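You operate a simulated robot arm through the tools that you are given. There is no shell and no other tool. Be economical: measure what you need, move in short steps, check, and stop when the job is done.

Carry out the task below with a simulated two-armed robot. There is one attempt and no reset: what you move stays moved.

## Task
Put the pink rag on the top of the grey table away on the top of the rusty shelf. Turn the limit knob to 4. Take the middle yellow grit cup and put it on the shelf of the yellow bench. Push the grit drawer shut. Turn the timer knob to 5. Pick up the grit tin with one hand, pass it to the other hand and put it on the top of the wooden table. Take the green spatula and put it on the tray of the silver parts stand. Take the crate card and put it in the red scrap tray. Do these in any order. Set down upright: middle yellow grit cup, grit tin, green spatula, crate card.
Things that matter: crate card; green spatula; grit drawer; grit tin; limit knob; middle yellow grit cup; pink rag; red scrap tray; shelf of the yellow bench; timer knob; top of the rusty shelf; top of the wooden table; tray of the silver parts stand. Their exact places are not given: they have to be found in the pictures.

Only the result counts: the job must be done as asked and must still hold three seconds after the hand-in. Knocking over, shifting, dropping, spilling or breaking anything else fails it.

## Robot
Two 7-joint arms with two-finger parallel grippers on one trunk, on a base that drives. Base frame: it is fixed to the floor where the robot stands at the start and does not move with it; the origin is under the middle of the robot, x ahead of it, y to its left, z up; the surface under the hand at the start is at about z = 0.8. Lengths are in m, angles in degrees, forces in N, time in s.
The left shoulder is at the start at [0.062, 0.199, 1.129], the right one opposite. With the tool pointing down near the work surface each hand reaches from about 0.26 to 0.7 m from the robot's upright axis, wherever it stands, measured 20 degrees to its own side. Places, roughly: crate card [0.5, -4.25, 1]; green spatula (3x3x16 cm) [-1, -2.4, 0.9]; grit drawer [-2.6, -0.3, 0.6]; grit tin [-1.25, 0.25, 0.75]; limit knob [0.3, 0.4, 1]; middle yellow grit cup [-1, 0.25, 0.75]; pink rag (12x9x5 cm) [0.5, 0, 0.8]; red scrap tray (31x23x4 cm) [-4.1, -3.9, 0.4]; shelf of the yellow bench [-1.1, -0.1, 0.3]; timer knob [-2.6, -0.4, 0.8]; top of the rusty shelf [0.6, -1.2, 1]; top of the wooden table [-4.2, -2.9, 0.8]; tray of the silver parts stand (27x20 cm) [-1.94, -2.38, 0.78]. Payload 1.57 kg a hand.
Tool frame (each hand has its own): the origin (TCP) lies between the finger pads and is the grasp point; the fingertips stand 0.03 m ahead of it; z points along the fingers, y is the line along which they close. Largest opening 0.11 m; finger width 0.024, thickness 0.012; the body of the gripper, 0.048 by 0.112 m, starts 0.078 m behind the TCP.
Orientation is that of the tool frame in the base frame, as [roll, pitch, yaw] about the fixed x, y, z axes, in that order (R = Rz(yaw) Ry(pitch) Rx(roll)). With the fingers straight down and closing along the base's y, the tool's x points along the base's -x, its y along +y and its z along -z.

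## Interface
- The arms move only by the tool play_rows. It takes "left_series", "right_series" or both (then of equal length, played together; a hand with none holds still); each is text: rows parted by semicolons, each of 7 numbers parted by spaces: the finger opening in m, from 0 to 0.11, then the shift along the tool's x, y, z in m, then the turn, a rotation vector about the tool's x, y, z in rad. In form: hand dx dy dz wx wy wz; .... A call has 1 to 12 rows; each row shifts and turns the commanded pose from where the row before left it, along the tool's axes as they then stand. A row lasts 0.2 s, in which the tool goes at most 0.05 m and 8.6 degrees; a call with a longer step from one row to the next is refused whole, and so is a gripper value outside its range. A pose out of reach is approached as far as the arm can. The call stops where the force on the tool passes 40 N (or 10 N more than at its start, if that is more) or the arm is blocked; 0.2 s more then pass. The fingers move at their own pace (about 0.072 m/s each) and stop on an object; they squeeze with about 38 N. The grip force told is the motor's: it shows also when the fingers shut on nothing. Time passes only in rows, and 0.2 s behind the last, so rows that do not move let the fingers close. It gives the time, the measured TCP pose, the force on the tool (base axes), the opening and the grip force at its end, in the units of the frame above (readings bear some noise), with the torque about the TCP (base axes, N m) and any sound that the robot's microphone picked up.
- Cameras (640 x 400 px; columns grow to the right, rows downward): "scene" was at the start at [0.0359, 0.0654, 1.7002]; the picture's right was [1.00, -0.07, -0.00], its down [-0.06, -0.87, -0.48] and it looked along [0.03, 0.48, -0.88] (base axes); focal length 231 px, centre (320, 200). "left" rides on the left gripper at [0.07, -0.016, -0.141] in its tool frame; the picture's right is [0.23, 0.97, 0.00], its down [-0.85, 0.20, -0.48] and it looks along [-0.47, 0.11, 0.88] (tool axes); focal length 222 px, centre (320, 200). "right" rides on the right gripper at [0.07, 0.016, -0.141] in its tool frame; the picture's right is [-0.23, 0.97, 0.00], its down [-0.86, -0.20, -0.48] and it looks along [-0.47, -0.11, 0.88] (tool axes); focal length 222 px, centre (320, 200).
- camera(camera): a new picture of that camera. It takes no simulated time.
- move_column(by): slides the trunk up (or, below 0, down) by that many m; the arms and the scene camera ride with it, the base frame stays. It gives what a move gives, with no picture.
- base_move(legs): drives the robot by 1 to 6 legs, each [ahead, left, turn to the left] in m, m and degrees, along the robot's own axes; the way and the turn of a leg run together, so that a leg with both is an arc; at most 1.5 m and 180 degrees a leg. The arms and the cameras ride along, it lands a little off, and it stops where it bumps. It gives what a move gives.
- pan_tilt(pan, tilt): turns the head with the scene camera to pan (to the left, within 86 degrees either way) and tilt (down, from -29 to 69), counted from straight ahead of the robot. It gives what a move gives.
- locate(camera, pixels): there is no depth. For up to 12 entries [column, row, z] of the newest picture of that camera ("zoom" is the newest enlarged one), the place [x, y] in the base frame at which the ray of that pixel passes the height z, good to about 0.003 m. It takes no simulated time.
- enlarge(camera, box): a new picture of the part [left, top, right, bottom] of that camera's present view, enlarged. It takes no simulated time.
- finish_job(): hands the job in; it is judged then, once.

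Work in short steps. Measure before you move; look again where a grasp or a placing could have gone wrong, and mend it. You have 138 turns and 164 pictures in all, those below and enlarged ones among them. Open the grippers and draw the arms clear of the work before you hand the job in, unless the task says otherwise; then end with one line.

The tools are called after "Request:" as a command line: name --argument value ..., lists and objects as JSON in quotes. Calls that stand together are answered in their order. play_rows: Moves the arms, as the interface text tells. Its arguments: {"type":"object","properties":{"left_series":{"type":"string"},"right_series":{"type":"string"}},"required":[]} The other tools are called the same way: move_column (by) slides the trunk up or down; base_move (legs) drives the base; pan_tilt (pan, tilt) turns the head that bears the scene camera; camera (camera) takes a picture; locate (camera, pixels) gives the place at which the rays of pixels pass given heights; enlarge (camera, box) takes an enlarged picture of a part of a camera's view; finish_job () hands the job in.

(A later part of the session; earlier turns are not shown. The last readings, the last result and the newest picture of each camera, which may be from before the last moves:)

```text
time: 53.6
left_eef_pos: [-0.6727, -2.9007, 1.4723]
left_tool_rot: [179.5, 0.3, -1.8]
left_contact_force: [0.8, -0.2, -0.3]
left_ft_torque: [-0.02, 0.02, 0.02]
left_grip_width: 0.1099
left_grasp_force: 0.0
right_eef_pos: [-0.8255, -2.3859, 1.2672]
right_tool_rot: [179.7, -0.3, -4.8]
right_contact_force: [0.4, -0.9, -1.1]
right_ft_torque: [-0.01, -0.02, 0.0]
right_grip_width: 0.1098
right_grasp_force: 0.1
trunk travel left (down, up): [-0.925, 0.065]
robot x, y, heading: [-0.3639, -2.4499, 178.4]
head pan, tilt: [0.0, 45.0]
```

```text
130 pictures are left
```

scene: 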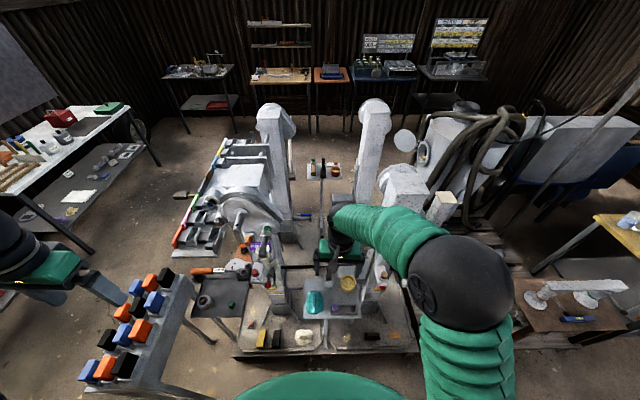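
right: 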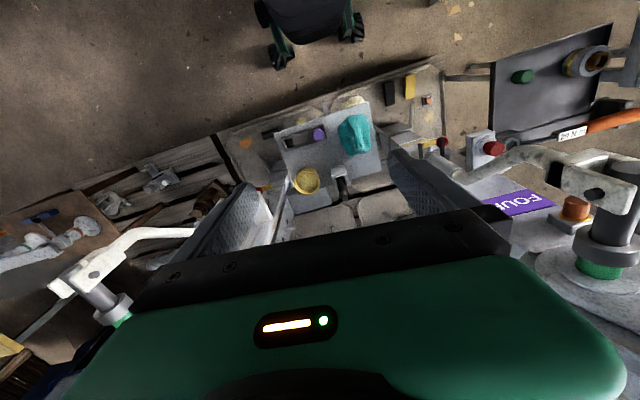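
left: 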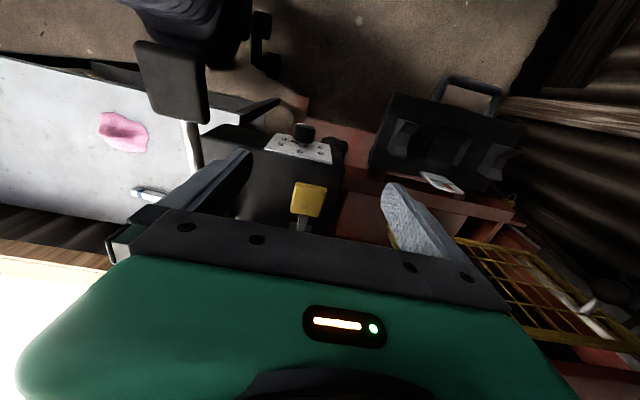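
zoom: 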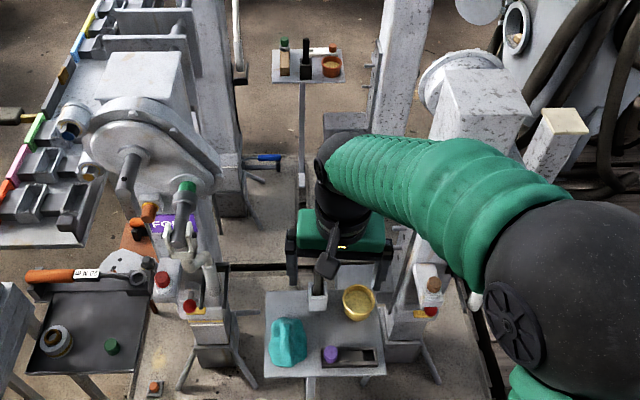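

I enlarge the holder in the right view and the far tray in the scene view.

Request:
enlarge --camera "right" --box '[280, 90, 400, 210]'

Request:
enlarge --camera "scene" --box '[295, 150, 355, 190]'

Request:
enlarge --camera "scene" --box '[295, 240, 375, 320]'

```text
3.33 times, centred on (340, 150) of right
```

zoom: 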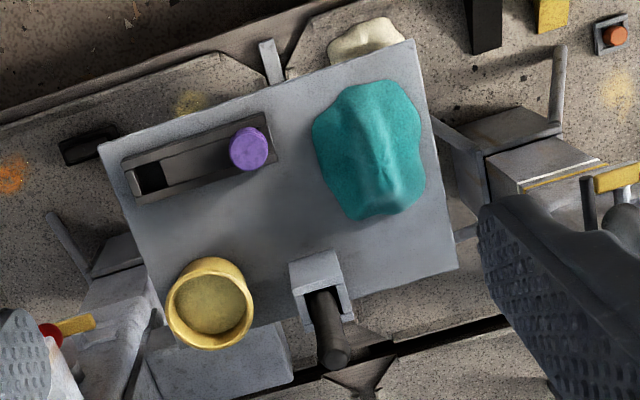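

```text
10.00 times, centred on (325, 170) of scene
```

zoom: 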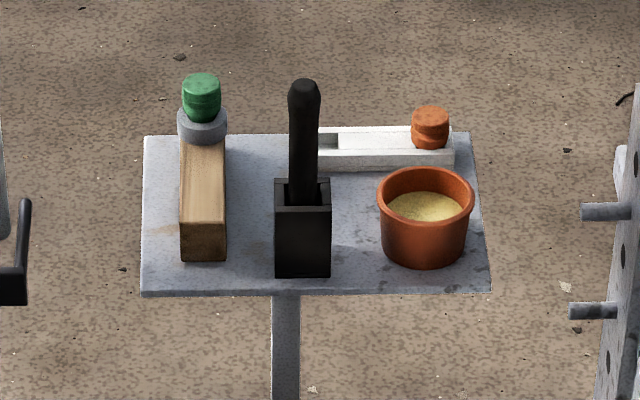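

```text
5.00 times, centred on (335, 280) of scene
```

zoom: 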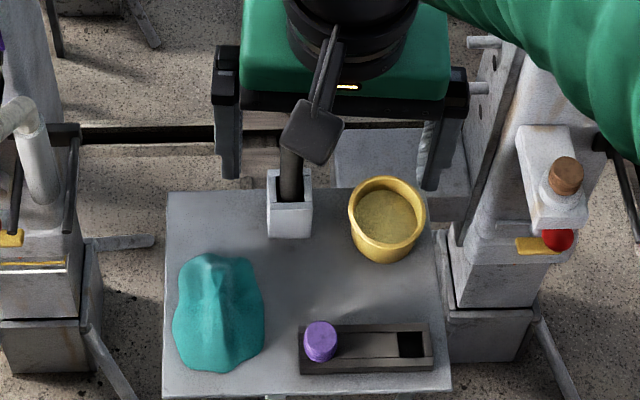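

Both stands have a stick in a holder; the near one matches the given place of the spatula. I locate its top and holder from the right camera.

Request:
locate --camera "right" --pixels '[[344, 195.7, 0.98], [344, 195.7, 0.96], [344, 195.7, 1.0], [340.6, 179.4, 0.85], [340.6, 179.4, 0.87], [333, 169, 0.8]]'

Request:
locate --camera "zoom" --pixels '[[290, 190, 0.85], [290, 190, 0.87], [290, 235, 0.79], [166, 395, 0.79], [450, 390, 0.79], [387, 215, 0.85]]'

```text
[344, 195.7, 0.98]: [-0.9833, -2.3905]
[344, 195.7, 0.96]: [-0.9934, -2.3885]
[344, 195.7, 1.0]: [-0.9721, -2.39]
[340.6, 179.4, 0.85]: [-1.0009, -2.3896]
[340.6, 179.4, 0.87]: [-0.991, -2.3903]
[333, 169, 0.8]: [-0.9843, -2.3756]
```

```text
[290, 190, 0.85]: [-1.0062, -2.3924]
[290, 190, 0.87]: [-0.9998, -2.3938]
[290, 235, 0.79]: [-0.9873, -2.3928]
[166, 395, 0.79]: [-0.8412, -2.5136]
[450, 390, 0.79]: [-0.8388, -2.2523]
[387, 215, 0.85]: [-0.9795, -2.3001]
```

Stick at (-0.993,-2.390), top ≈0.97. I check clearances to the machine parts either side.

Request:
locate --camera "right" --pixels '[[190, 232, 0.95], [190, 232, 1.05], [70, 285, 1.05], [455, 172, 0.85], [455, 172, 0.95], [545, 175, 1.05], [545, 175, 0.95], [490, 148, 0.85], [570, 210, 0.95], [443, 145, 0.75]]'

```text
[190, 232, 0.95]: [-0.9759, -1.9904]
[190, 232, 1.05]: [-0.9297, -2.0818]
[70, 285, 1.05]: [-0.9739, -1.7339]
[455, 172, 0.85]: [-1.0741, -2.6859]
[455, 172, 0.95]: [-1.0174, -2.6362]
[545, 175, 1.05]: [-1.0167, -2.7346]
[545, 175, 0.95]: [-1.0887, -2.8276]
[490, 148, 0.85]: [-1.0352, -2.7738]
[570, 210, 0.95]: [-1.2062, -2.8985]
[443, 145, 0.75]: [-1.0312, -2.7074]
```

Clearances are fine. I move above the stick with tips just above its top.

Request:
play_rows --right_series "0.08 -0.0417 0.0045 0 0 0 0;0.08 -0.0417 0.0045 0 0 0 0;0.08 -0.0417 0.0045 0 0 0 0;0.08 -0.0417 0.0045 0 0 0 0;0.08 0 0 0.045 0 0 0;0.08 0 0 0.045 0 0 0;0.08 0 0 0.045 0 0 0;0.08 0 0 0.045 0 0 0;0.08 0 0 0.045 0 0 0;0.08 0 0 0 0 0 0"

Request:
camera --camera "right"

```text
time: 55.9
left_eef_pos: [-0.6731, -2.9006, 1.4744]
left_tool_rot: [179.5, 0.3, -1.7]
left_contact_force: [0.3, 1.4, 0.3]
left_ft_torque: [0.01, 0.0, -0.01]
left_grip_width: 0.1101
left_grasp_force: 0.1
right_eef_pos: [-0.9922, -2.3913, 1.041]
right_tool_rot: [179.6, -0.3, -4.9]
right_contact_force: [0.4, 0.1, 0.1]
right_ft_torque: [-0.01, -0.01, -0.01]
right_grip_width: 0.08
right_grasp_force: 0.1
trunk travel left (down, up): [-0.925, 0.065]
robot x, y, heading: [-0.3623, -2.4496, 178.6]
head pan, tilt: [0.0, 45.0]
```

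```text
126 pictures are left
```

right: 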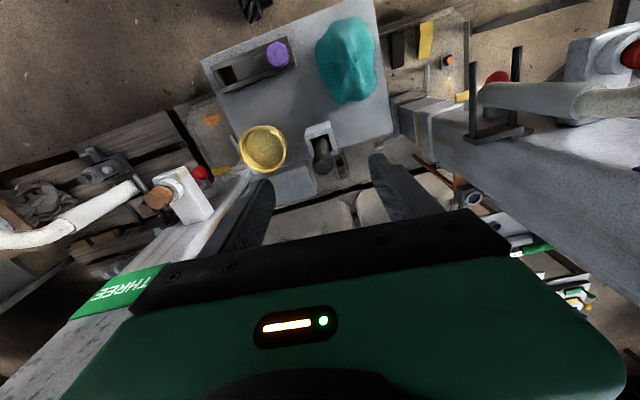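

The stick (323,168) lies between the fingers. I descend to z≈0.935, grip and check.

Request:
play_rows --right_series "0.08 0 0 0.04 0 0 0;0.08 0 0 0.04 0 0 0;0.08 0 0 0.026 0 0 0;0.08 0 0 0 0 0 0;0 0 0 0 0 0 0;0 0 0 0 0 0 0;0 0 0 0 0 0 0;0 0 0 0 0 0 0"

Request:
camera --camera "right"

```text
time: 57.6
left_eef_pos: [-0.6732, -2.8997, 1.4719]
left_tool_rot: [179.4, 0.3, -1.7]
left_contact_force: [-0.1, -0.9, 0.3]
left_ft_torque: [-0.01, -0.03, -0.03]
left_grip_width: 0.1102
left_grasp_force: 0.1
right_eef_pos: [-0.9763, -2.3899, 0.9408]
right_tool_rot: [179.7, -0.3, -4.8]
right_contact_force: [-0.7, -0.4, -0.9]
right_ft_torque: [0.01, 0.07, 0.0]
right_grip_width: 0.0
right_grasp_force: 20.9
right hand out of reach, approached as far as the arm can: row 2, 3
trunk travel left (down, up): [-0.925, 0.065]
robot x, y, heading: [-0.3645, -2.4511, 178.7]
head pan, tilt: [0.0, 45.0]
```

```text
125 pictures are left
```

right: 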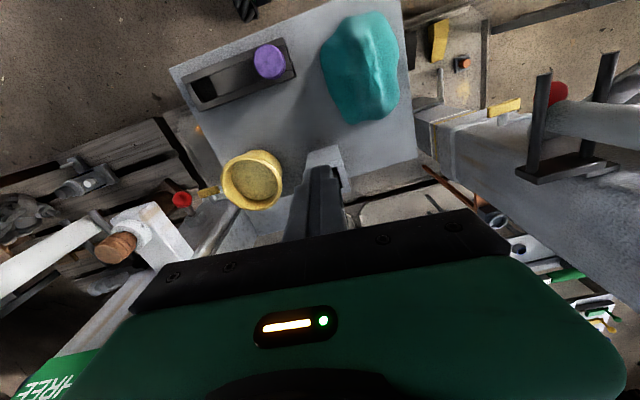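

Out of reach with the column so high: the fingers shut in front of the stick. I open, raise, then lower the column and drive 6 cm nearer.

Request:
play_rows --right_series "0.08 0 0 0 0 0 0;0.08 0 0 0 0 0 0;0.08 0 0 0 0 0 0;0.08 0 0 0 0 0 0;0.08 0 0 -0.045 0 0 0;0.08 0 0 -0.045 0 0 0;0.08 0 0 -0.045 0 0 0;0.08 0 0 -0.045 0 0 0;0.08 0 0 -0.045 0 0 0;0.08 0 0 -0.045 0 0 0"

Request:
base_move --legs '[[0.06, 0, 0]]'

Request:
move_column --by -0.18

Request:
camera --camera "right"

```text
time: 59.9
left_eef_pos: [-0.6723, -2.8999, 1.4743]
left_tool_rot: [179.5, 0.2, -1.7]
left_contact_force: [0.2, 0.1, -0.7]
left_ft_torque: [-0.02, 0.05, 0.02]
left_grip_width: 0.11
left_grasp_force: 0.1
right_eef_pos: [-1.0218, -2.3988, 1.1989]
right_tool_rot: [179.7, -0.5, -4.8]
right_contact_force: [1.0, -0.6, -0.5]
right_ft_torque: [0.02, 0.0, -0.02]
right_grip_width: 0.08
right_grasp_force: 0.3
right hand out of reach, approached as far as the arm can: row 5, 6, 7, 8, 9
trunk travel left (down, up): [-0.925, 0.065]
robot x, y, heading: [-0.3624, -2.4465, 178.8]
head pan, tilt: [0.0, 45.0]
```

```text
time: 60.8
left_eef_pos: [-0.7177, -2.8999, 1.4781]
left_tool_rot: [179.5, 1.0, -1.6]
left_contact_force: [0.3, -0.7, -0.3]
left_ft_torque: [0.03, 0.04, 0.04]
left_grip_width: 0.1099
left_grasp_force: 0.0
right_eef_pos: [-1.0724, -2.3984, 1.208]
right_tool_rot: [179.5, 0.5, -4.9]
right_contact_force: [0.2, -0.3, 0.1]
right_ft_torque: [0.03, 0.04, -0.04]
right_grip_width: 0.0798
right_grasp_force: 0.1
trunk travel left (down, up): [-0.925, 0.065]
robot x, y, heading: [-0.4249, -2.4496, 178.6]
head pan, tilt: [0.0, 45.0]
```

```text
time: 62.8
left_eef_pos: [-0.729, -2.899, 1.2941]
left_tool_rot: [179.4, 0.5, -1.7]
left_contact_force: [0.4, -0.5, 0.6]
left_ft_torque: [0.01, 0.02, 0.01]
left_grip_width: 0.11
left_grasp_force: 0.1
right_eef_pos: [-1.0826, -2.3995, 1.0207]
right_tool_rot: [179.6, -0.1, -4.7]
right_contact_force: [0.5, 0.0, -0.5]
right_ft_torque: [0.01, -0.03, 0.02]
right_grip_width: 0.08
right_grasp_force: 0.0
trunk travel left (down, up): [-0.745, 0.245]
robot x, y, heading: [-0.4227, -2.4502, 178.6]
head pan, tilt: [0.0, 45.0]
```

```text
124 pictures are left
```

right: 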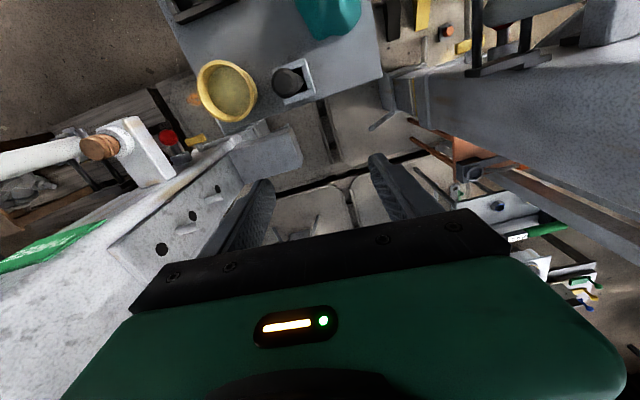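

The hand went 9 cm beyond; the stick top is now at (288,80). I locate it.

Request:
locate --camera "right" --pixels '[[288, 80, 0.98], [288, 80, 0.965], [288, 80, 0.95], [294, 84, 0.86]]'

```text
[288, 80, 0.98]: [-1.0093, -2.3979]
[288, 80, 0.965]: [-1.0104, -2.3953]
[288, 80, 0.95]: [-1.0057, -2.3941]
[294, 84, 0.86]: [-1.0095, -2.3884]
```

I shift back 8 cm over the stick and check.

Request:
play_rows --right_series "0.08 0.04 -0.0065 0 0 0 0;0.08 0.039 -0.0065 0 0 0 0;0.08 0 0 0 0 0 0"

Request:
camera --camera "right"

```text
time: 63.6
left_eef_pos: [-0.7284, -2.8982, 1.2949]
left_tool_rot: [179.5, 0.3, -1.6]
left_contact_force: [0.0, -0.3, -1.0]
left_ft_torque: [0.0, -0.02, 0.02]
left_grip_width: 0.1102
left_grasp_force: 0.1
right_eef_pos: [-1.0841, -2.3993, 1.0215]
right_tool_rot: [179.6, -0.1, -4.7]
right_contact_force: [-0.2, -0.7, -0.5]
right_ft_torque: [0.02, -0.01, -0.02]
right_grip_width: 0.0798
right_grasp_force: 0.0
right hand out of reach, approached as far as the arm can: row 1, 2
trunk travel left (down, up): [-0.745, 0.245]
robot x, y, heading: [-0.4252, -2.447, 178.7]
head pan, tilt: [0.0, 45.0]
```

```text
123 pictures are left
```

right: 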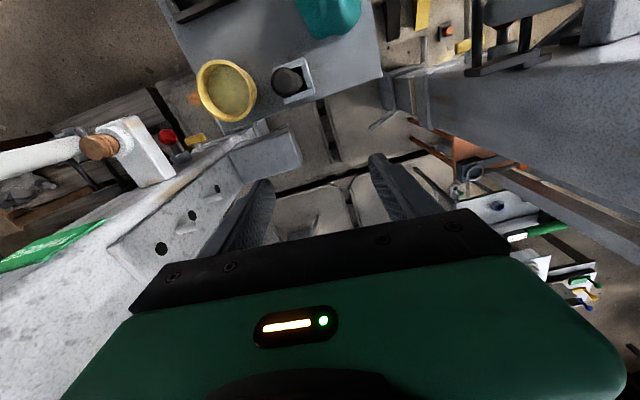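

The arm seems stuck against a limit; I command a raise and pull-back to free it.

Request:
play_rows --right_series "0.08 0.02 0 -0.03 0 0 0;0.08 0.02 0 -0.03 0 0 0;0.08 0.02 0 -0.03 0 0 0;0.08 0.02 0 -0.03 0 0 0;0.08 0 0 0 0 0 0"

```text
time: 64.8
left_eef_pos: [-0.7301, -2.8986, 1.2944]
left_tool_rot: [179.5, 0.5, -1.7]
left_contact_force: [-0.4, -0.3, 0.7]
left_ft_torque: [-0.01, -0.01, 0.02]
left_grip_width: 0.1099
left_grasp_force: 0.1
right_eef_pos: [-1.0608, -2.42, 1.1484]
right_tool_rot: [179.8, -0.3, -4.8]
right_contact_force: [0.5, 0.3, -0.4]
right_ft_torque: [0.01, -0.01, -0.01]
right_grip_width: 0.08
right_grasp_force: 0.1
right hand out of reach, approached as far as the arm can: row 1, 2, 3, 4
trunk travel left (down, up): [-0.745, 0.245]
robot x, y, heading: [-0.422, -2.4468, 178.6]
head pan, tilt: [0.0, 45.0]
```

I continue to pull the hand back along tool x to see whether it follows.

Request:
play_rows --right_series "0.08 0.03 0 0 0 0 0;0.08 0.03 0 0 0 0 0;0.08 0.03 0 0 0 0 0;0.08 0.03 0 0 0 0 0;0.08 0 0 0 0 0 0;0.08 0 0 0 0 0 0"

Request:
camera --camera "scene"

```text
time: 66.2
left_eef_pos: [-0.7298, -2.8986, 1.2935]
left_tool_rot: [179.4, 0.3, -1.6]
left_contact_force: [-0.1, -0.1, 0.3]
left_ft_torque: [-0.01, 0.01, -0.02]
left_grip_width: 0.1097
left_grasp_force: 0.0
right_eef_pos: [-1.0443, -2.4559, 1.1718]
right_tool_rot: [179.6, -0.2, -4.9]
right_contact_force: [0.6, 0.1, 0.1]
right_ft_torque: [-0.02, -0.06, 0.0]
right_grip_width: 0.0799
right_grasp_force: 0.2
right hand out of reach, approached as far as the arm can: row 1, 2, 3, 4
trunk travel left (down, up): [-0.745, 0.245]
robot x, y, heading: [-0.4233, -2.4458, 178.8]
head pan, tilt: [0.0, 45.0]
```

```text
122 pictures are left
```

scene: 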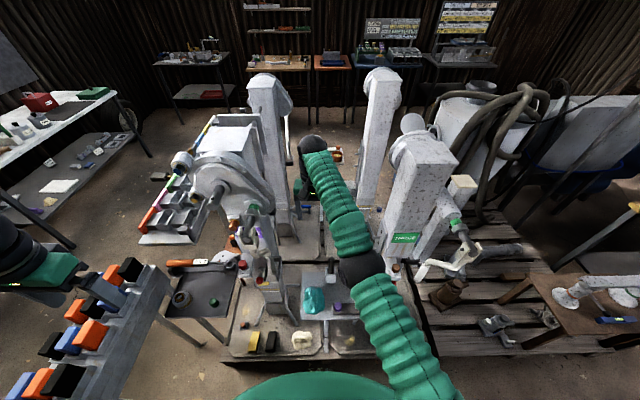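

The right arm is stretched nearly straight, so radial pull does not bend it. I try a lateral and vertical wiggle to make the elbow bend.

Request:
play_rows --right_series "0.08 0 -0.04 -0.02 0 0 0;0.08 0 -0.04 -0.02 0 0 0;0.08 0 -0.04 -0.02 0 0 0;0.08 0 -0.04 -0.02 0 0 0;0.08 0 -0.04 -0.02 0 0 0;0.08 0 0 0 0 0 0"

```text
time: 67.6
left_eef_pos: [-0.7299, -2.8971, 1.2956]
left_tool_rot: [179.5, 0.4, -1.6]
left_contact_force: [-0.1, -0.2, 0.2]
left_ft_torque: [0.03, -0.04, 0.03]
left_grip_width: 0.1099
left_grasp_force: 0.2
right_eef_pos: [-1.0439, -2.2577, 1.2757]
right_tool_rot: [179.5, 0.1, -4.7]
right_contact_force: [0.4, -0.2, 0.6]
right_ft_torque: [-0.01, 0.0, -0.02]
right_grip_width: 0.0801
right_grasp_force: 0.0
right hand out of reach, approached as far as the arm can: row 1, 2, 3
trunk travel left (down, up): [-0.745, 0.245]
robot x, y, heading: [-0.4235, -2.4467, 178.4]
head pan, tilt: [0.0, 45.0]
```

Rows are reachable again. I pull back toward the robot from here.

Request:
play_rows --right_series "0.08 0.03 0 0 0 0 0;0.08 0.03 0 0 0 0 0;0.08 0.03 0 0 0 0 0;0.08 0.03 0 0 0 0 0;0.08 0.03 0 0 0 0 0;0.08 0.03 0 0 0 0 0;0.08 0 0 0 0 0 0"

```text
time: 69.2
left_eef_pos: [-0.7287, -2.8972, 1.2952]
left_tool_rot: [179.3, 0.4, -1.6]
left_contact_force: [-0.3, -0.4, -0.2]
left_ft_torque: [0.04, 0.03, 0.01]
left_grip_width: 0.1098
left_grasp_force: 0.1
right_eef_pos: [-0.9427, -2.2776, 1.2981]
right_tool_rot: [179.5, 0.0, -4.7]
right_contact_force: [-0.4, 0.4, -0.2]
right_ft_torque: [0.01, -0.02, 0.0]
right_grip_width: 0.0795
right_grasp_force: 0.1
right hand out of reach, approached as far as the arm can: row 1, 2, 3
trunk travel left (down, up): [-0.745, 0.245]
robot x, y, heading: [-0.4245, -2.4453, 178.7]
head pan, tilt: [0.0, 45.0]
```

Free again. I nudge the base 4 cm ahead and 6 cm to the left so the spatula lies on the right hand's side, then look.

Request:
base_move --legs '[[0.04, 0.06, 0]]'

Request:
camera --camera "right"

```text
time: 70.2
left_eef_pos: [-0.7618, -2.9281, 1.3065]
left_tool_rot: [178.2, 0.9, -1.7]
left_contact_force: [0.0, 0.7, 0.7]
left_ft_torque: [0.0, -0.03, -0.02]
left_grip_width: 0.1101
left_grasp_force: 0.0
right_eef_pos: [-0.9759, -2.306, 1.2983]
right_tool_rot: [178.6, 0.2, -5.0]
right_contact_force: [-0.5, 0.7, 0.3]
right_ft_torque: [-0.06, 0.02, -0.01]
right_grip_width: 0.0798
right_grasp_force: 0.1
trunk travel left (down, up): [-0.745, 0.245]
robot x, y, heading: [-0.4646, -2.5004, 178.5]
head pan, tilt: [0.0, 45.0]
```

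```text
121 pictures are left
```

right: 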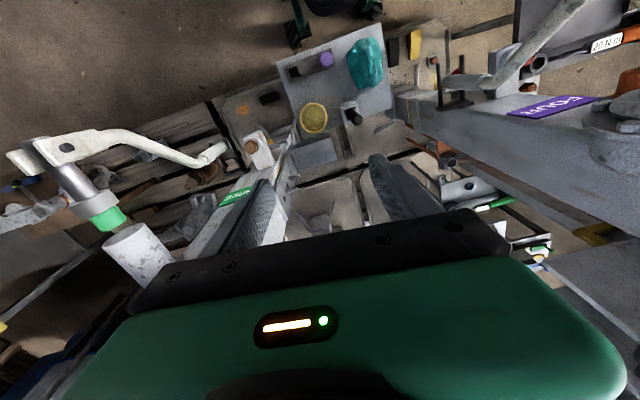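

I move over the stick and lower to z≈1.05, then check.

Request:
play_rows --right_series "0.08 -0.006 0.03 0 0 0 0;0.08 -0.006 0.029 0 0 0 0;0.08 0 0 0.04 0 0 0;0.08 0 0 0.04 0 0 0;0.08 0 0 0.04 0 0 0;0.08 0 0 0.04 0 0 0;0.08 0 0 0.04 0 0 0;0.08 0 0 0.04 0 0 0;0.08 0 0 0 0 0 0"

Request:
camera --camera "right"

```text
time: 72.2
left_eef_pos: [-0.7692, -2.9422, 1.2994]
left_tool_rot: [179.0, 0.6, -1.8]
left_contact_force: [0.2, -0.4, 0.4]
left_ft_torque: [0.03, -0.04, 0.01]
left_grip_width: 0.1101
left_grasp_force: 0.1
right_eef_pos: [-0.9995, -2.3801, 1.0577]
right_tool_rot: [179.0, 0.0, -5.1]
right_contact_force: [-0.1, -0.1, 0.5]
right_ft_torque: [0.02, -0.01, 0.01]
right_grip_width: 0.08
right_grasp_force: 0.0
trunk travel left (down, up): [-0.745, 0.245]
robot x, y, heading: [-0.4648, -2.5018, 178.6]
head pan, tilt: [0.0, 45.0]
```

```text
120 pictures are left
```

right: 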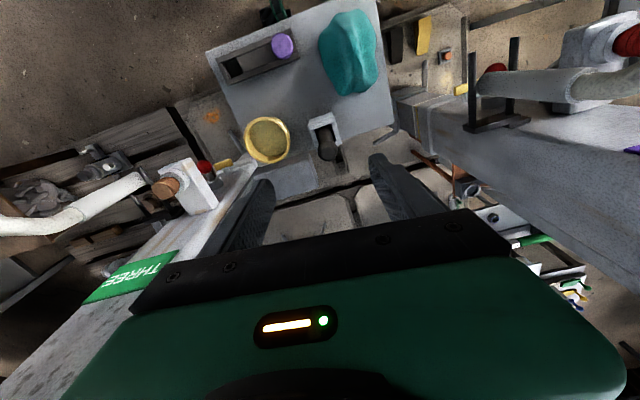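

The stick top (328,158) needs +8 mm along tool y. I shift, descend to z≈0.937 and close.

Request:
play_rows --right_series "0.08 0 0.008 0.02 0 0 0;0.08 0 0 0.035 0 0 0;0.08 0 0 0.035 0 0 0;0.08 0 0 0.03 0 0 0;0.08 0 0 0 0 0 0;0 0 0 0 0 0 0;0 0 0 0 0 0 0;0 0 0 0 0 0 0"

Request:
camera --camera "right"

```text
time: 74.0
left_eef_pos: [-0.7701, -2.9461, 1.2971]
left_tool_rot: [179.1, 0.4, -1.7]
left_contact_force: [-0.3, 0.4, -0.8]
left_ft_torque: [0.01, 0.01, -0.03]
left_grip_width: 0.1098
left_grasp_force: 0.0
right_eef_pos: [-1.0025, -2.3913, 0.9368]
right_tool_rot: [179.5, 0.1, -5.0]
right_contact_force: [-0.5, 5.9, 1.1]
right_ft_torque: [1.03, 0.01, -0.04]
right_grip_width: 0.0208
right_grasp_force: 31.2
trunk travel left (down, up): [-0.745, 0.245]
robot x, y, heading: [-0.4658, -2.5061, 178.6]
head pan, tilt: [0.0, 45.0]
```

```text
119 pictures are left
```

right: 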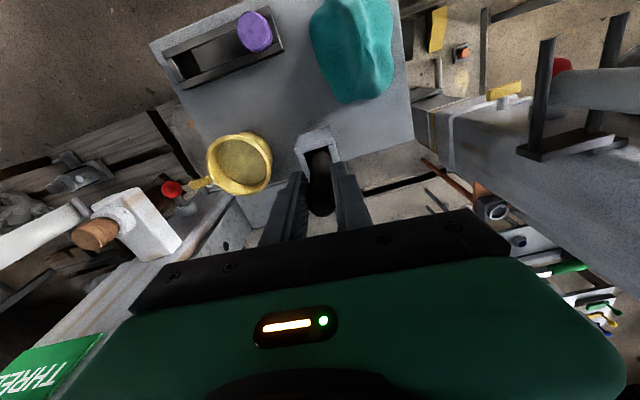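

Gripped (2.1 cm). I relieve the small side load by 1 mm and lift with the column.

Request:
move_column --by 0.06

Request:
enlarge --camera "right" --box '[240, 80, 400, 260]'

```text
time: 75.0
left_eef_pos: [-0.7713, -2.947, 1.3582]
left_tool_rot: [179.1, 0.6, -1.7]
left_contact_force: [-0.1, 0.0, 0.0]
left_ft_torque: [-0.01, 0.03, 0.01]
left_grip_width: 0.11
left_grasp_force: 0.1
right_eef_pos: [-1.0015, -2.3949, 0.9979]
right_tool_rot: [179.3, -0.1, -5.1]
right_contact_force: [0.3, 0.0, -0.6]
right_ft_torque: [0.03, 0.0, 0.02]
right_grip_width: 0.0207
right_grasp_force: 34.3
trunk travel left (down, up): [-0.805, 0.185]
robot x, y, heading: [-0.4652, -2.5013, 178.2]
head pan, tilt: [0.0, 45.0]
```

```text
2.22 times, centred on (320, 170) of right
```

zoom: 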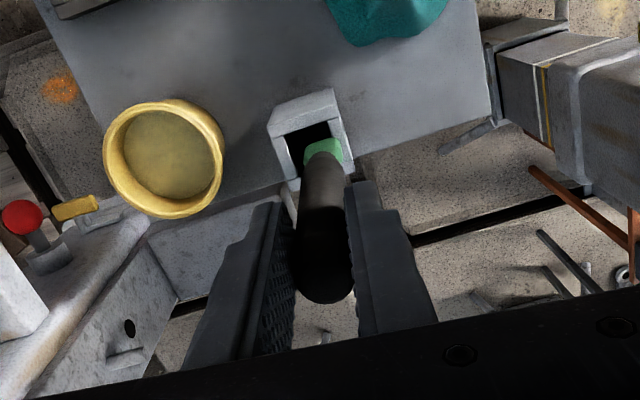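

The blade is green: this is the right spatula. I lift it clear with the column and survey the route.

Request:
move_column --by 0.18

Request:
camera --camera "right"

Request:
pan_tilt --pan 35 --tilt 35

Request:
camera --camera "scene"

```text
time: 77.0
left_eef_pos: [-0.7717, -2.9454, 1.5387]
left_tool_rot: [179.0, 0.5, -1.7]
left_contact_force: [-0.1, -0.7, 0.4]
left_ft_torque: [-0.01, -0.02, 0.01]
left_grip_width: 0.1101
left_grasp_force: 0.2
right_eef_pos: [-1.0026, -2.3936, 1.1774]
right_tool_rot: [179.3, -0.1, -5.1]
right_contact_force: [0.4, -0.1, 0.0]
right_ft_torque: [0.01, -0.01, -0.04]
right_grip_width: 0.0205
right_grasp_force: 33.7
trunk travel left (down, up): [-0.985, 0.005]
robot x, y, heading: [-0.4652, -2.5033, 178.6]
head pan, tilt: [0.0, 45.0]
```

```text
117 pictures are left
```

right: 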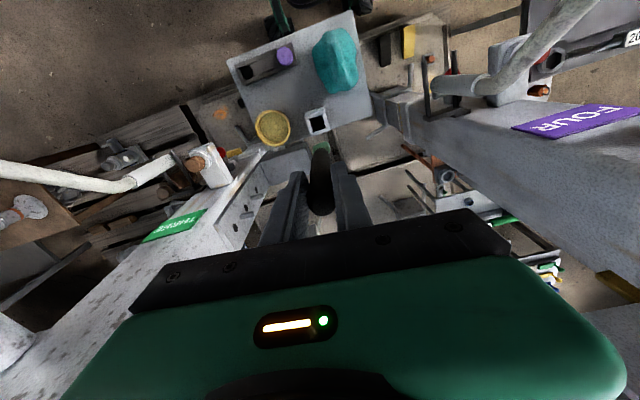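

```text
time: 78.0
left_eef_pos: [-0.7715, -2.9456, 1.5375]
left_tool_rot: [179.1, 0.6, -1.6]
left_contact_force: [0.2, -0.2, 0.2]
left_ft_torque: [0.01, -0.02, -0.02]
left_grip_width: 0.11
left_grasp_force: 0.1
right_eef_pos: [-1.0007, -2.3936, 1.1777]
right_tool_rot: [179.4, -0.1, -5.0]
right_contact_force: [0.1, 0.6, -1.2]
right_ft_torque: [0.01, -0.01, -0.01]
right_grip_width: 0.0203
right_grasp_force: 34.0
trunk travel left (down, up): [-0.985, 0.005]
robot x, y, heading: [-0.468, -2.5028, 178.6]
head pan, tilt: [35.0, 35.0]
```

```text
116 pictures are left
```

scene: 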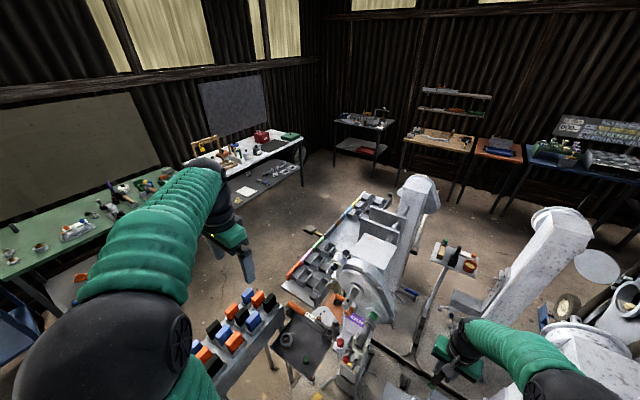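

I locate the outlines of the rack, the trough bench and the side tables to plan the way round.

Request:
locate --camera "scene" --pixels '[[302, 186, 0.0], [236, 206, 0.0], [305, 143, 0.85], [245, 200, 0.4], [280, 288, 0.7], [362, 192, 0.7], [245, 300, 0.95], [283, 312, 0.85], [208, 390, 0.9], [440, 370, 0.0], [270, 365, 0.0], [420, 320, 0.0]]'

Request:
locate --camera "scene" --pixels '[[475, 272, 0.78], [435, 258, 0.78], [455, 240, 0.78], [480, 255, 0.78], [455, 205, 0.0], [500, 225, 0.0], [375, 178, 0.0], [420, 340, 0.0], [40, 335, 0.85]]'

```text
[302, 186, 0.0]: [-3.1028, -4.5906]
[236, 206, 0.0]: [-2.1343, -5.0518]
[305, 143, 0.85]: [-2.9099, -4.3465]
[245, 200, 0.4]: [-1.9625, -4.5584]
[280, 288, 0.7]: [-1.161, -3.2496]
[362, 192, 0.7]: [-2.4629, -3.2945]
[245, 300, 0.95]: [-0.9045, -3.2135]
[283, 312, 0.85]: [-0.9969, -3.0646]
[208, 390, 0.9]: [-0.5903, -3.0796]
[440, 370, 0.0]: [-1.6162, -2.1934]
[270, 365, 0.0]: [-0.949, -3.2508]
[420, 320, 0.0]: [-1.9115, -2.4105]
```

```text
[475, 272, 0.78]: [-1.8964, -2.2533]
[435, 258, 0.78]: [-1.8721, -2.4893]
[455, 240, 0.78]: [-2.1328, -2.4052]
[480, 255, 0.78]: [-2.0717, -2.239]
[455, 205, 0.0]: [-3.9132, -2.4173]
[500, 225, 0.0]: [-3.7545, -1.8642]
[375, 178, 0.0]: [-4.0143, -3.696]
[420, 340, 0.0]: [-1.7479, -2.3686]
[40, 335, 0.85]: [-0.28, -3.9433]
```

I measure my own base footprint from the right picture (wheels at (283,25),(355,5)).

Request:
locate --camera "right" --pixels '[[283, 30, 0.0], [268, 30, 0.0], [360, 8, 0.0], [375, 5, 0.0], [315, 12, 0.2]]'

Request:
pan_tilt --pan 80 --tilt 45

Request:
camera --camera "scene"

```text
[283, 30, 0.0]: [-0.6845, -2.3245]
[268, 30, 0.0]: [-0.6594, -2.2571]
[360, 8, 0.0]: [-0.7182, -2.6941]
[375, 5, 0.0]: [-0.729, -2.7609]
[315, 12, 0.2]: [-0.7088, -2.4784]
```

```text
time: 79.2
left_eef_pos: [-0.7701, -2.945, 1.5382]
left_tool_rot: [179.0, 0.7, -1.7]
left_contact_force: [-0.2, 0.0, -0.1]
left_ft_torque: [0.01, -0.03, 0.03]
left_grip_width: 0.11
left_grasp_force: 0.0
right_eef_pos: [-1.0016, -2.3935, 1.1777]
right_tool_rot: [179.3, -0.1, -5.0]
right_contact_force: [0.7, 0.2, -0.7]
right_ft_torque: [-0.05, 0.0, 0.0]
right_grip_width: 0.0207
right_grasp_force: 34.3
trunk travel left (down, up): [-0.985, 0.005]
robot x, y, heading: [-0.4667, -2.5041, 178.5]
head pan, tilt: [80.0, 45.0]
```

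```text
115 pictures are left
```

scene: 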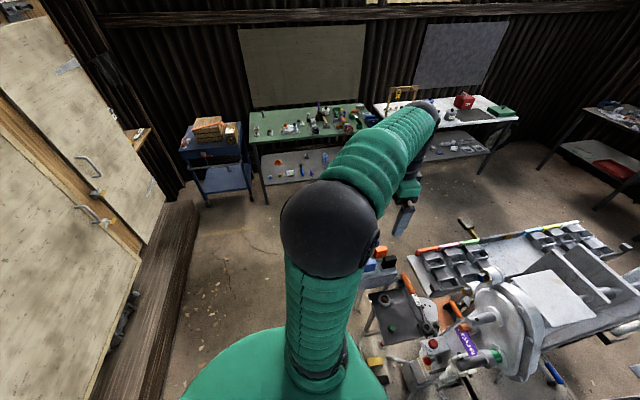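

The base is about ±0.25 m. I locate the far tables, cart and trough bench edges from this view.

Request:
locate --camera "scene" --pixels '[[250, 142, 0.85], [266, 205, 0.0], [390, 125, 0.85], [518, 118, 0.85], [480, 175, 0.0], [208, 207, 0.0], [250, 190, 0.0], [416, 255, 0.7], [440, 300, 0.7], [582, 222, 0.7], [470, 235, 0.0], [370, 262, 0.95]]'

```text
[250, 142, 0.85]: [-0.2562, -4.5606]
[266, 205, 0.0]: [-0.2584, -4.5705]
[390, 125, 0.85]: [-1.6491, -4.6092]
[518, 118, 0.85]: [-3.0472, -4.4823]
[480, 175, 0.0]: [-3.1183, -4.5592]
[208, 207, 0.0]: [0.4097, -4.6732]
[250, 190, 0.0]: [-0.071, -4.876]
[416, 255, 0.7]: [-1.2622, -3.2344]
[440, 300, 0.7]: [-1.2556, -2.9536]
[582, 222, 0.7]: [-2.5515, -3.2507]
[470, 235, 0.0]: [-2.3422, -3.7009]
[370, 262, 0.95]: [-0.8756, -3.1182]
```

The corridor between the trough bench (y≈-3.3) and the side tables (y≈-4.5) is wide enough. I back off, strafe left and drive down it with heading kept.

Request:
base_move --legs '[[-0.34, 0, 1.5], [0, 1.35, 0], [1.4, 0, 0], [1.4, 0, 0]]'

Request:
pan_tilt --pan 0 --tilt 35

Request:
camera --camera "scene"

```text
time: 100.9
left_eef_pos: [-3.2586, -4.2673, 1.5383]
left_tool_rot: [179.1, 0.6, -1.0]
left_contact_force: [0.3, -0.2, 0.1]
left_ft_torque: [-0.01, 0.03, -0.02]
left_grip_width: 0.1102
left_grasp_force: 0.1
right_eef_pos: [-3.4983, -3.7179, 1.1783]
right_tool_rot: [179.3, 0.0, -4.2]
right_contact_force: [0.6, 0.7, -0.8]
right_ft_torque: [-0.03, -0.02, -0.01]
right_grip_width: 0.0197
right_grasp_force: 33.3
trunk travel left (down, up): [-0.985, 0.005]
robot x, y, heading: [-2.9593, -3.8236, 179.5]
head pan, tilt: [80.0, 45.0]
```

```text
time: 102.5
left_eef_pos: [-3.2584, -4.267, 1.5381]
left_tool_rot: [179.0, 0.6, -0.9]
left_contact_force: [0.0, -0.2, 0.4]
left_ft_torque: [-0.01, 0.0, -0.02]
left_grip_width: 0.1099
left_grasp_force: 0.0
right_eef_pos: [-3.4994, -3.7175, 1.1786]
right_tool_rot: [179.3, 0.0, -4.3]
right_contact_force: [-0.6, -0.4, -0.4]
right_ft_torque: [0.02, 0.01, 0.01]
right_grip_width: 0.0202
right_grasp_force: 33.4
trunk travel left (down, up): [-0.985, 0.005]
robot x, y, heading: [-2.9598, -3.8218, 179.6]
head pan, tilt: [0.0, 35.0]
```

```text
114 pictures are left
```

scene: 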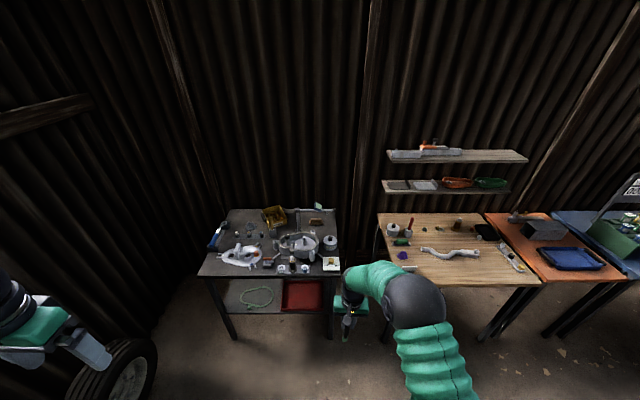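

The red scrap tray sits on the lower shelf at (305,295) and the wooden table is beside it. I locate them for later, then strafe right and turn to face the parts stand.

Request:
locate --camera "scene" --pixels '[[285, 282, 0.42], [322, 282, 0.42], [283, 310, 0.42], [325, 310, 0.42], [197, 275, 0.8], [342, 272, 0.8], [395, 282, 0.8], [540, 285, 0.8], [378, 215, 0.8], [435, 270, 0.8], [480, 213, 0.8]]'

Request:
base_move --legs '[[0.08, -1.38, 0], [0, 0, -90], [0, 0, -90]]'

Request:
pan_tilt --pan 0 --tilt 40

Request:
camera --camera "scene"

```text
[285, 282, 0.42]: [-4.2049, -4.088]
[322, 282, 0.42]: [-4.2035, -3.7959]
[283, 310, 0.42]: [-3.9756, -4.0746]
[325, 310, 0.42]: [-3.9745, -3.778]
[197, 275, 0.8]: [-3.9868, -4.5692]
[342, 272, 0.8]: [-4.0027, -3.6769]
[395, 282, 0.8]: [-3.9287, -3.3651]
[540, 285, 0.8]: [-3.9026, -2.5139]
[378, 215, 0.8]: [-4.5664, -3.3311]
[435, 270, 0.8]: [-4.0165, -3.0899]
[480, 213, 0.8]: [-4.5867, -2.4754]
```

```text
time: 117.1
left_eef_pos: [-2.7165, -1.9758, 1.5383]
left_tool_rot: [179.0, 0.6, 178.4]
left_contact_force: [-0.1, -0.5, -0.8]
left_ft_torque: [-0.03, -0.03, 0.01]
left_grip_width: 0.1101
left_grasp_force: 0.0
right_eef_pos: [-2.4834, -2.5275, 1.1784]
right_tool_rot: [179.3, 0.0, 175.2]
right_contact_force: [0.1, 0.0, -0.9]
right_ft_torque: [0.03, 0.01, -0.01]
right_grip_width: 0.0197
right_grasp_force: 33.5
trunk travel left (down, up): [-0.985, 0.005]
robot x, y, heading: [-3.0195, -2.4194, -1.2]
head pan, tilt: [0.0, 35.0]
```

```text
time: 117.8
left_eef_pos: [-2.7182, -1.9771, 1.5381]
left_tool_rot: [179.0, 0.7, 178.4]
left_contact_force: [0.9, -0.1, 0.2]
left_ft_torque: [0.0, 0.03, 0.03]
left_grip_width: 0.1098
left_grasp_force: 0.0
right_eef_pos: [-2.4858, -2.5278, 1.1782]
right_tool_rot: [179.3, 0.0, 175.2]
right_contact_force: [-0.7, -0.4, -1.1]
right_ft_torque: [0.02, -0.01, -0.05]
right_grip_width: 0.0198
right_grasp_force: 33.4
trunk travel left (down, up): [-0.985, 0.005]
robot x, y, heading: [-3.022, -2.4174, -1.3]
head pan, tilt: [0.0, 40.0]
```

```text
113 pictures are left
```

scene: 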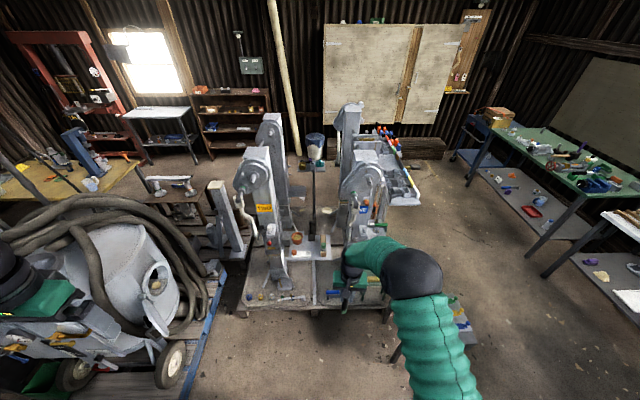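

The tray is between the two rear machines at about (312,248). I enlarge and locate it.

Request:
enlarge --camera "scene" --box '[260, 190, 380, 290]'

Request:
locate --camera "zoom" --pixels '[[320, 200, 0.78]]'

```text
4.00 times, centred on (320, 240) of scene
```

zoom: 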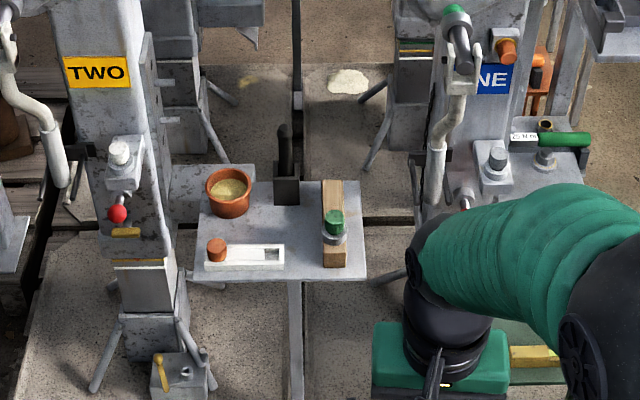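

```text
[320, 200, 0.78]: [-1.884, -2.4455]
```

A free patch lies around zoom (295,228), between the bowl, white block, holder and wood block. I locate its bounds.

Request:
locate --camera "zoom" --pixels '[[295, 228, 0.78], [287, 205, 0.78], [285, 245, 0.78], [322, 268, 0.78], [322, 210, 0.78], [230, 217, 0.78], [193, 282, 0.78], [367, 277, 0.78], [355, 180, 0.78], [285, 128, 0.97], [240, 245, 0.8], [295, 275, 0.78]]'

```text
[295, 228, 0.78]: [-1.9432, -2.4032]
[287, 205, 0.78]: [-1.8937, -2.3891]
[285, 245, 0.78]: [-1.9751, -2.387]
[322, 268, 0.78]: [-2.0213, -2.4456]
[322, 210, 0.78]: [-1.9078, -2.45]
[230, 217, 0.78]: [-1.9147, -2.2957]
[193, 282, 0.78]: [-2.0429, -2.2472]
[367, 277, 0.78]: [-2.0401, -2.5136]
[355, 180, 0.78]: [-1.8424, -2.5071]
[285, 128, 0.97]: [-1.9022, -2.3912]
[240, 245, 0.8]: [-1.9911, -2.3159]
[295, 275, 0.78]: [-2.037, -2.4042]
```

Target spot (-1.948,-2.408). I check the platform edge on the floor before driving up.

Request:
locate --camera "scene" --pixels '[[300, 309, 0.05], [240, 315, 0.05], [385, 307, 0.05], [300, 309, 0.0]]'

```text
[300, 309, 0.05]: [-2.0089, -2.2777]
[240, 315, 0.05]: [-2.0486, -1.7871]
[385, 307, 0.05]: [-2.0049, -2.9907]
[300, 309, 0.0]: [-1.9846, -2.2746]
```

I drive up 0.42 m with 0.12 m to the left, then look.

Request:
base_move --legs '[[0, 0.12, 1.2], [0.42, 0, 0]]'

Request:
camera --camera "scene"

Request:
camera --camera "right"

```text
time: 121.2
left_eef_pos: [-2.3062, -1.8618, 1.5418]
left_tool_rot: [178.7, 0.7, 179.3]
left_contact_force: [0.0, 0.1, 0.6]
left_ft_torque: [0.03, 0.0, 0.0]
left_grip_width: 0.1101
left_grasp_force: 0.0
right_eef_pos: [-2.0651, -2.4076, 1.179]
right_tool_rot: [179.0, 0.3, 176.0]
right_contact_force: [-0.4, -0.1, -1.1]
right_ft_torque: [0.0, 0.01, 0.0]
right_grip_width: 0.0198
right_grasp_force: 33.7
trunk travel left (down, up): [-0.985, 0.005]
robot x, y, heading: [-2.5979, -2.303, -0.4]
head pan, tilt: [0.0, 40.0]
```

```text
111 pictures are left
```

scene: 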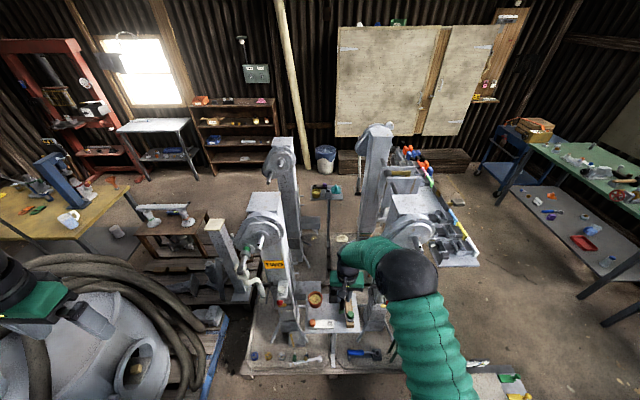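

```text
110 pictures are left
```

right: 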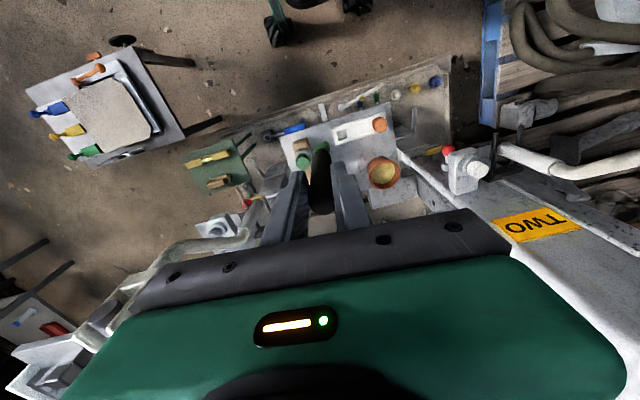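

I drive the last 0.115 m and check the height of machine TWO near the left hand.

Request:
locate --camera "scene" --pixels '[[262, 195, 1.2], [262, 195, 1.3], [262, 195, 1.4], [240, 235, 1.2], [240, 235, 1.1], [285, 330, 0.2]]'

Request:
base_move --legs '[[0.115, 0, 0]]'

Request:
camera --camera "right"

```text
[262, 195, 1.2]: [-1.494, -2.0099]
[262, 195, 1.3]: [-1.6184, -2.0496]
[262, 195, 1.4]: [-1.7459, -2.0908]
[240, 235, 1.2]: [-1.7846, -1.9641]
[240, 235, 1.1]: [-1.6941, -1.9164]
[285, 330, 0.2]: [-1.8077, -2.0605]
```

```text
time: 122.4
left_eef_pos: [-2.2048, -1.8144, 1.5312]
left_tool_rot: [-179.5, 1.2, 179.4]
left_contact_force: [-0.6, 1.1, -0.7]
left_ft_torque: [-0.09, -0.08, 0.02]
left_grip_width: 0.1099
left_grasp_force: 0.2
right_eef_pos: [-1.9599, -2.3719, 1.1875]
right_tool_rot: [-179.4, 0.8, 176.1]
right_contact_force: [-0.4, 2.1, -0.2]
right_ft_torque: [-0.15, -0.01, 0.0]
right_grip_width: 0.0199
right_grasp_force: 33.4
trunk travel left (down, up): [-0.985, 0.005]
robot x, y, heading: [-2.4846, -2.3014, -0.4]
head pan, tilt: [0.0, 40.0]
```

```text
109 pictures are left
```

right: 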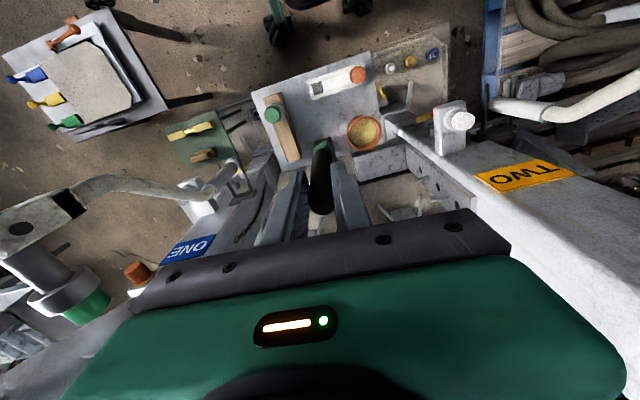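

I let the arm settle and lower the column 0.19 to bring the spatula's foot to about z≈0.855.

Request:
play_rows --right_series "0 0 0 0 0 0 0;0 0 0 0 0 0 0"

Request:
move_column --by -0.19

Request:
camera --camera "right"

```text
time: 123.0
left_eef_pos: [-2.1927, -1.8557, 1.5417]
left_tool_rot: [178.8, 0.7, 179.4]
left_contact_force: [0.0, 0.4, -0.2]
left_ft_torque: [0.03, -0.03, -0.01]
left_grip_width: 0.1101
left_grasp_force: 0.0
right_eef_pos: [-1.9497, -2.4034, 1.1814]
right_tool_rot: [178.9, 0.3, 176.0]
right_contact_force: [-0.3, -0.1, 0.1]
right_ft_torque: [-0.02, 0.03, 0.03]
right_grip_width: 0.0201
right_grasp_force: 33.2
trunk travel left (down, up): [-0.985, 0.005]
robot x, y, heading: [-2.4838, -2.3041, -0.4]
head pan, tilt: [0.0, 40.0]
```

```text
time: 125.1
left_eef_pos: [-2.1906, -1.8333, 1.3442]
left_tool_rot: [179.6, 0.7, 179.4]
left_contact_force: [1.0, 1.1, -0.6]
left_ft_torque: [-0.02, 0.0, 0.0]
left_grip_width: 0.11
left_grasp_force: 0.0
right_eef_pos: [-1.9483, -2.3854, 0.991]
right_tool_rot: [179.7, 0.1, 176.0]
right_contact_force: [0.3, -0.4, 0.2]
right_ft_torque: [-0.04, 0.02, 0.01]
right_grip_width: 0.0195
right_grasp_force: 33.9
trunk travel left (down, up): [-0.795, 0.195]
robot x, y, heading: [-2.4838, -2.302, -0.7]
head pan, tilt: [0.0, 40.0]
```

```text
108 pictures are left
```

right: 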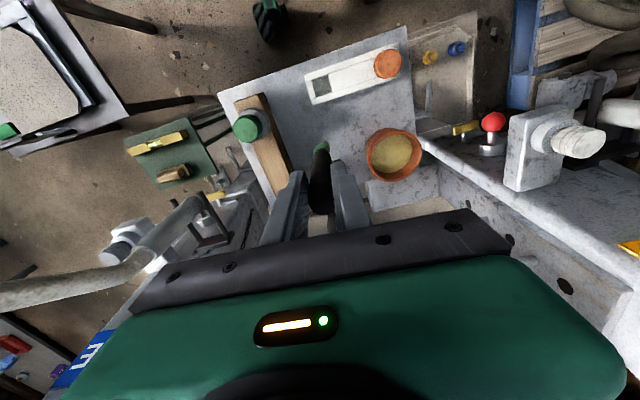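

The foot hovers between wood block and bowl. I lower by arm in small steps until it touches.

Request:
play_rows --right_series "0 0 0 0 0 0 0;0 0 0 0.02 0 0 0;0 0 0 0.02 0 0 0;0 0 0 0.01 0 0 0;0 0 0 0 0 0 0"

Request:
camera --camera "scene"

Request:
enlarge --camera "scene" --box '[270, 240, 390, 350]'

```text
time: 126.3
left_eef_pos: [-2.1896, -1.8444, 1.3476]
left_tool_rot: [179.2, 0.7, 179.3]
left_contact_force: [-0.5, 0.8, 0.0]
left_ft_torque: [0.02, -0.03, 0.0]
left_grip_width: 0.11
left_grasp_force: 0.0
right_eef_pos: [-1.9484, -2.395, 0.9396]
right_tool_rot: [179.5, 0.2, 176.1]
right_contact_force: [0.8, 0.1, -0.7]
right_ft_torque: [0.02, 0.0, -0.01]
right_grip_width: 0.0198
right_grasp_force: 33.9
trunk travel left (down, up): [-0.795, 0.195]
robot x, y, heading: [-2.4817, -2.3025, -0.6]
head pan, tilt: [0.0, 40.0]
```

```text
107 pictures are left
```

scene: 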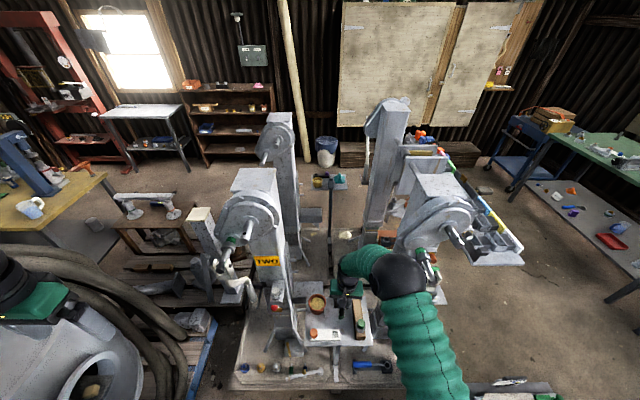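

```text
3.64 times, centred on (330, 295) of scene
```

zoom: 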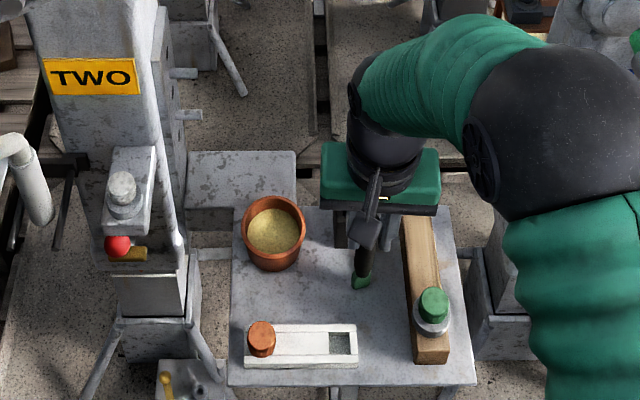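

The green blade is just above the tray at (358,285) with room all around; I lower on.

Request:
play_rows --right_series "0 0 0 0.008 0 0 0;0 0 0 0.006 0 0 0;0 0 0 0.006 0 0 0;0 0 0 0.006 0 0 0;0 0 0 0.006 0 0 0;0 0 0 0.006 0 0 0"

Request:
enlarge --camera "scene" --box '[300, 260, 380, 340]'

```text
time: 126.8
left_eef_pos: [-2.1969, -1.8405, 1.3461]
left_tool_rot: [179.4, 0.9, 179.4]
left_contact_force: [-0.3, -0.3, 0.4]
left_ft_torque: [0.0, 0.03, 0.0]
left_grip_width: 0.1099
left_grasp_force: 0.0
right_eef_pos: [-1.9484, -2.3934, 0.9375]
right_tool_rot: [179.8, 0.8, 176.0]
right_contact_force: [-10.8, -4.5, 36.6]
right_ft_torque: [-0.82, 1.37, -0.1]
right_grip_width: 0.0201
right_grasp_force: 33.9
trunk travel left (down, up): [-0.795, 0.195]
robot x, y, heading: [-2.4827, -2.3029, -0.3]
head pan, tilt: [0.0, 40.0]
stopped in row 2 (right hand): the force on the tool passed its limit at 45 N (the readings are from after the stop); the commanded pose is now the measured one
```

```text
5.00 times, centred on (340, 300) of scene
```

zoom: 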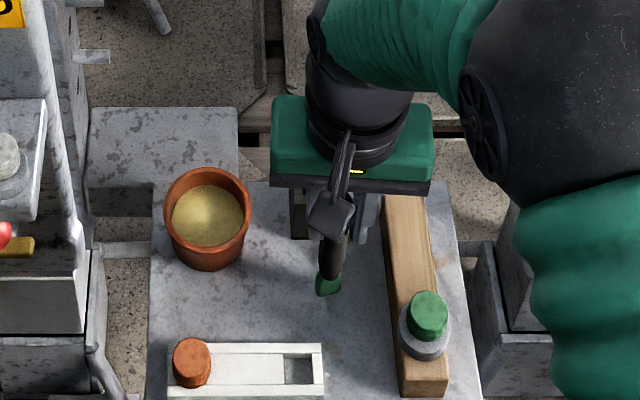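

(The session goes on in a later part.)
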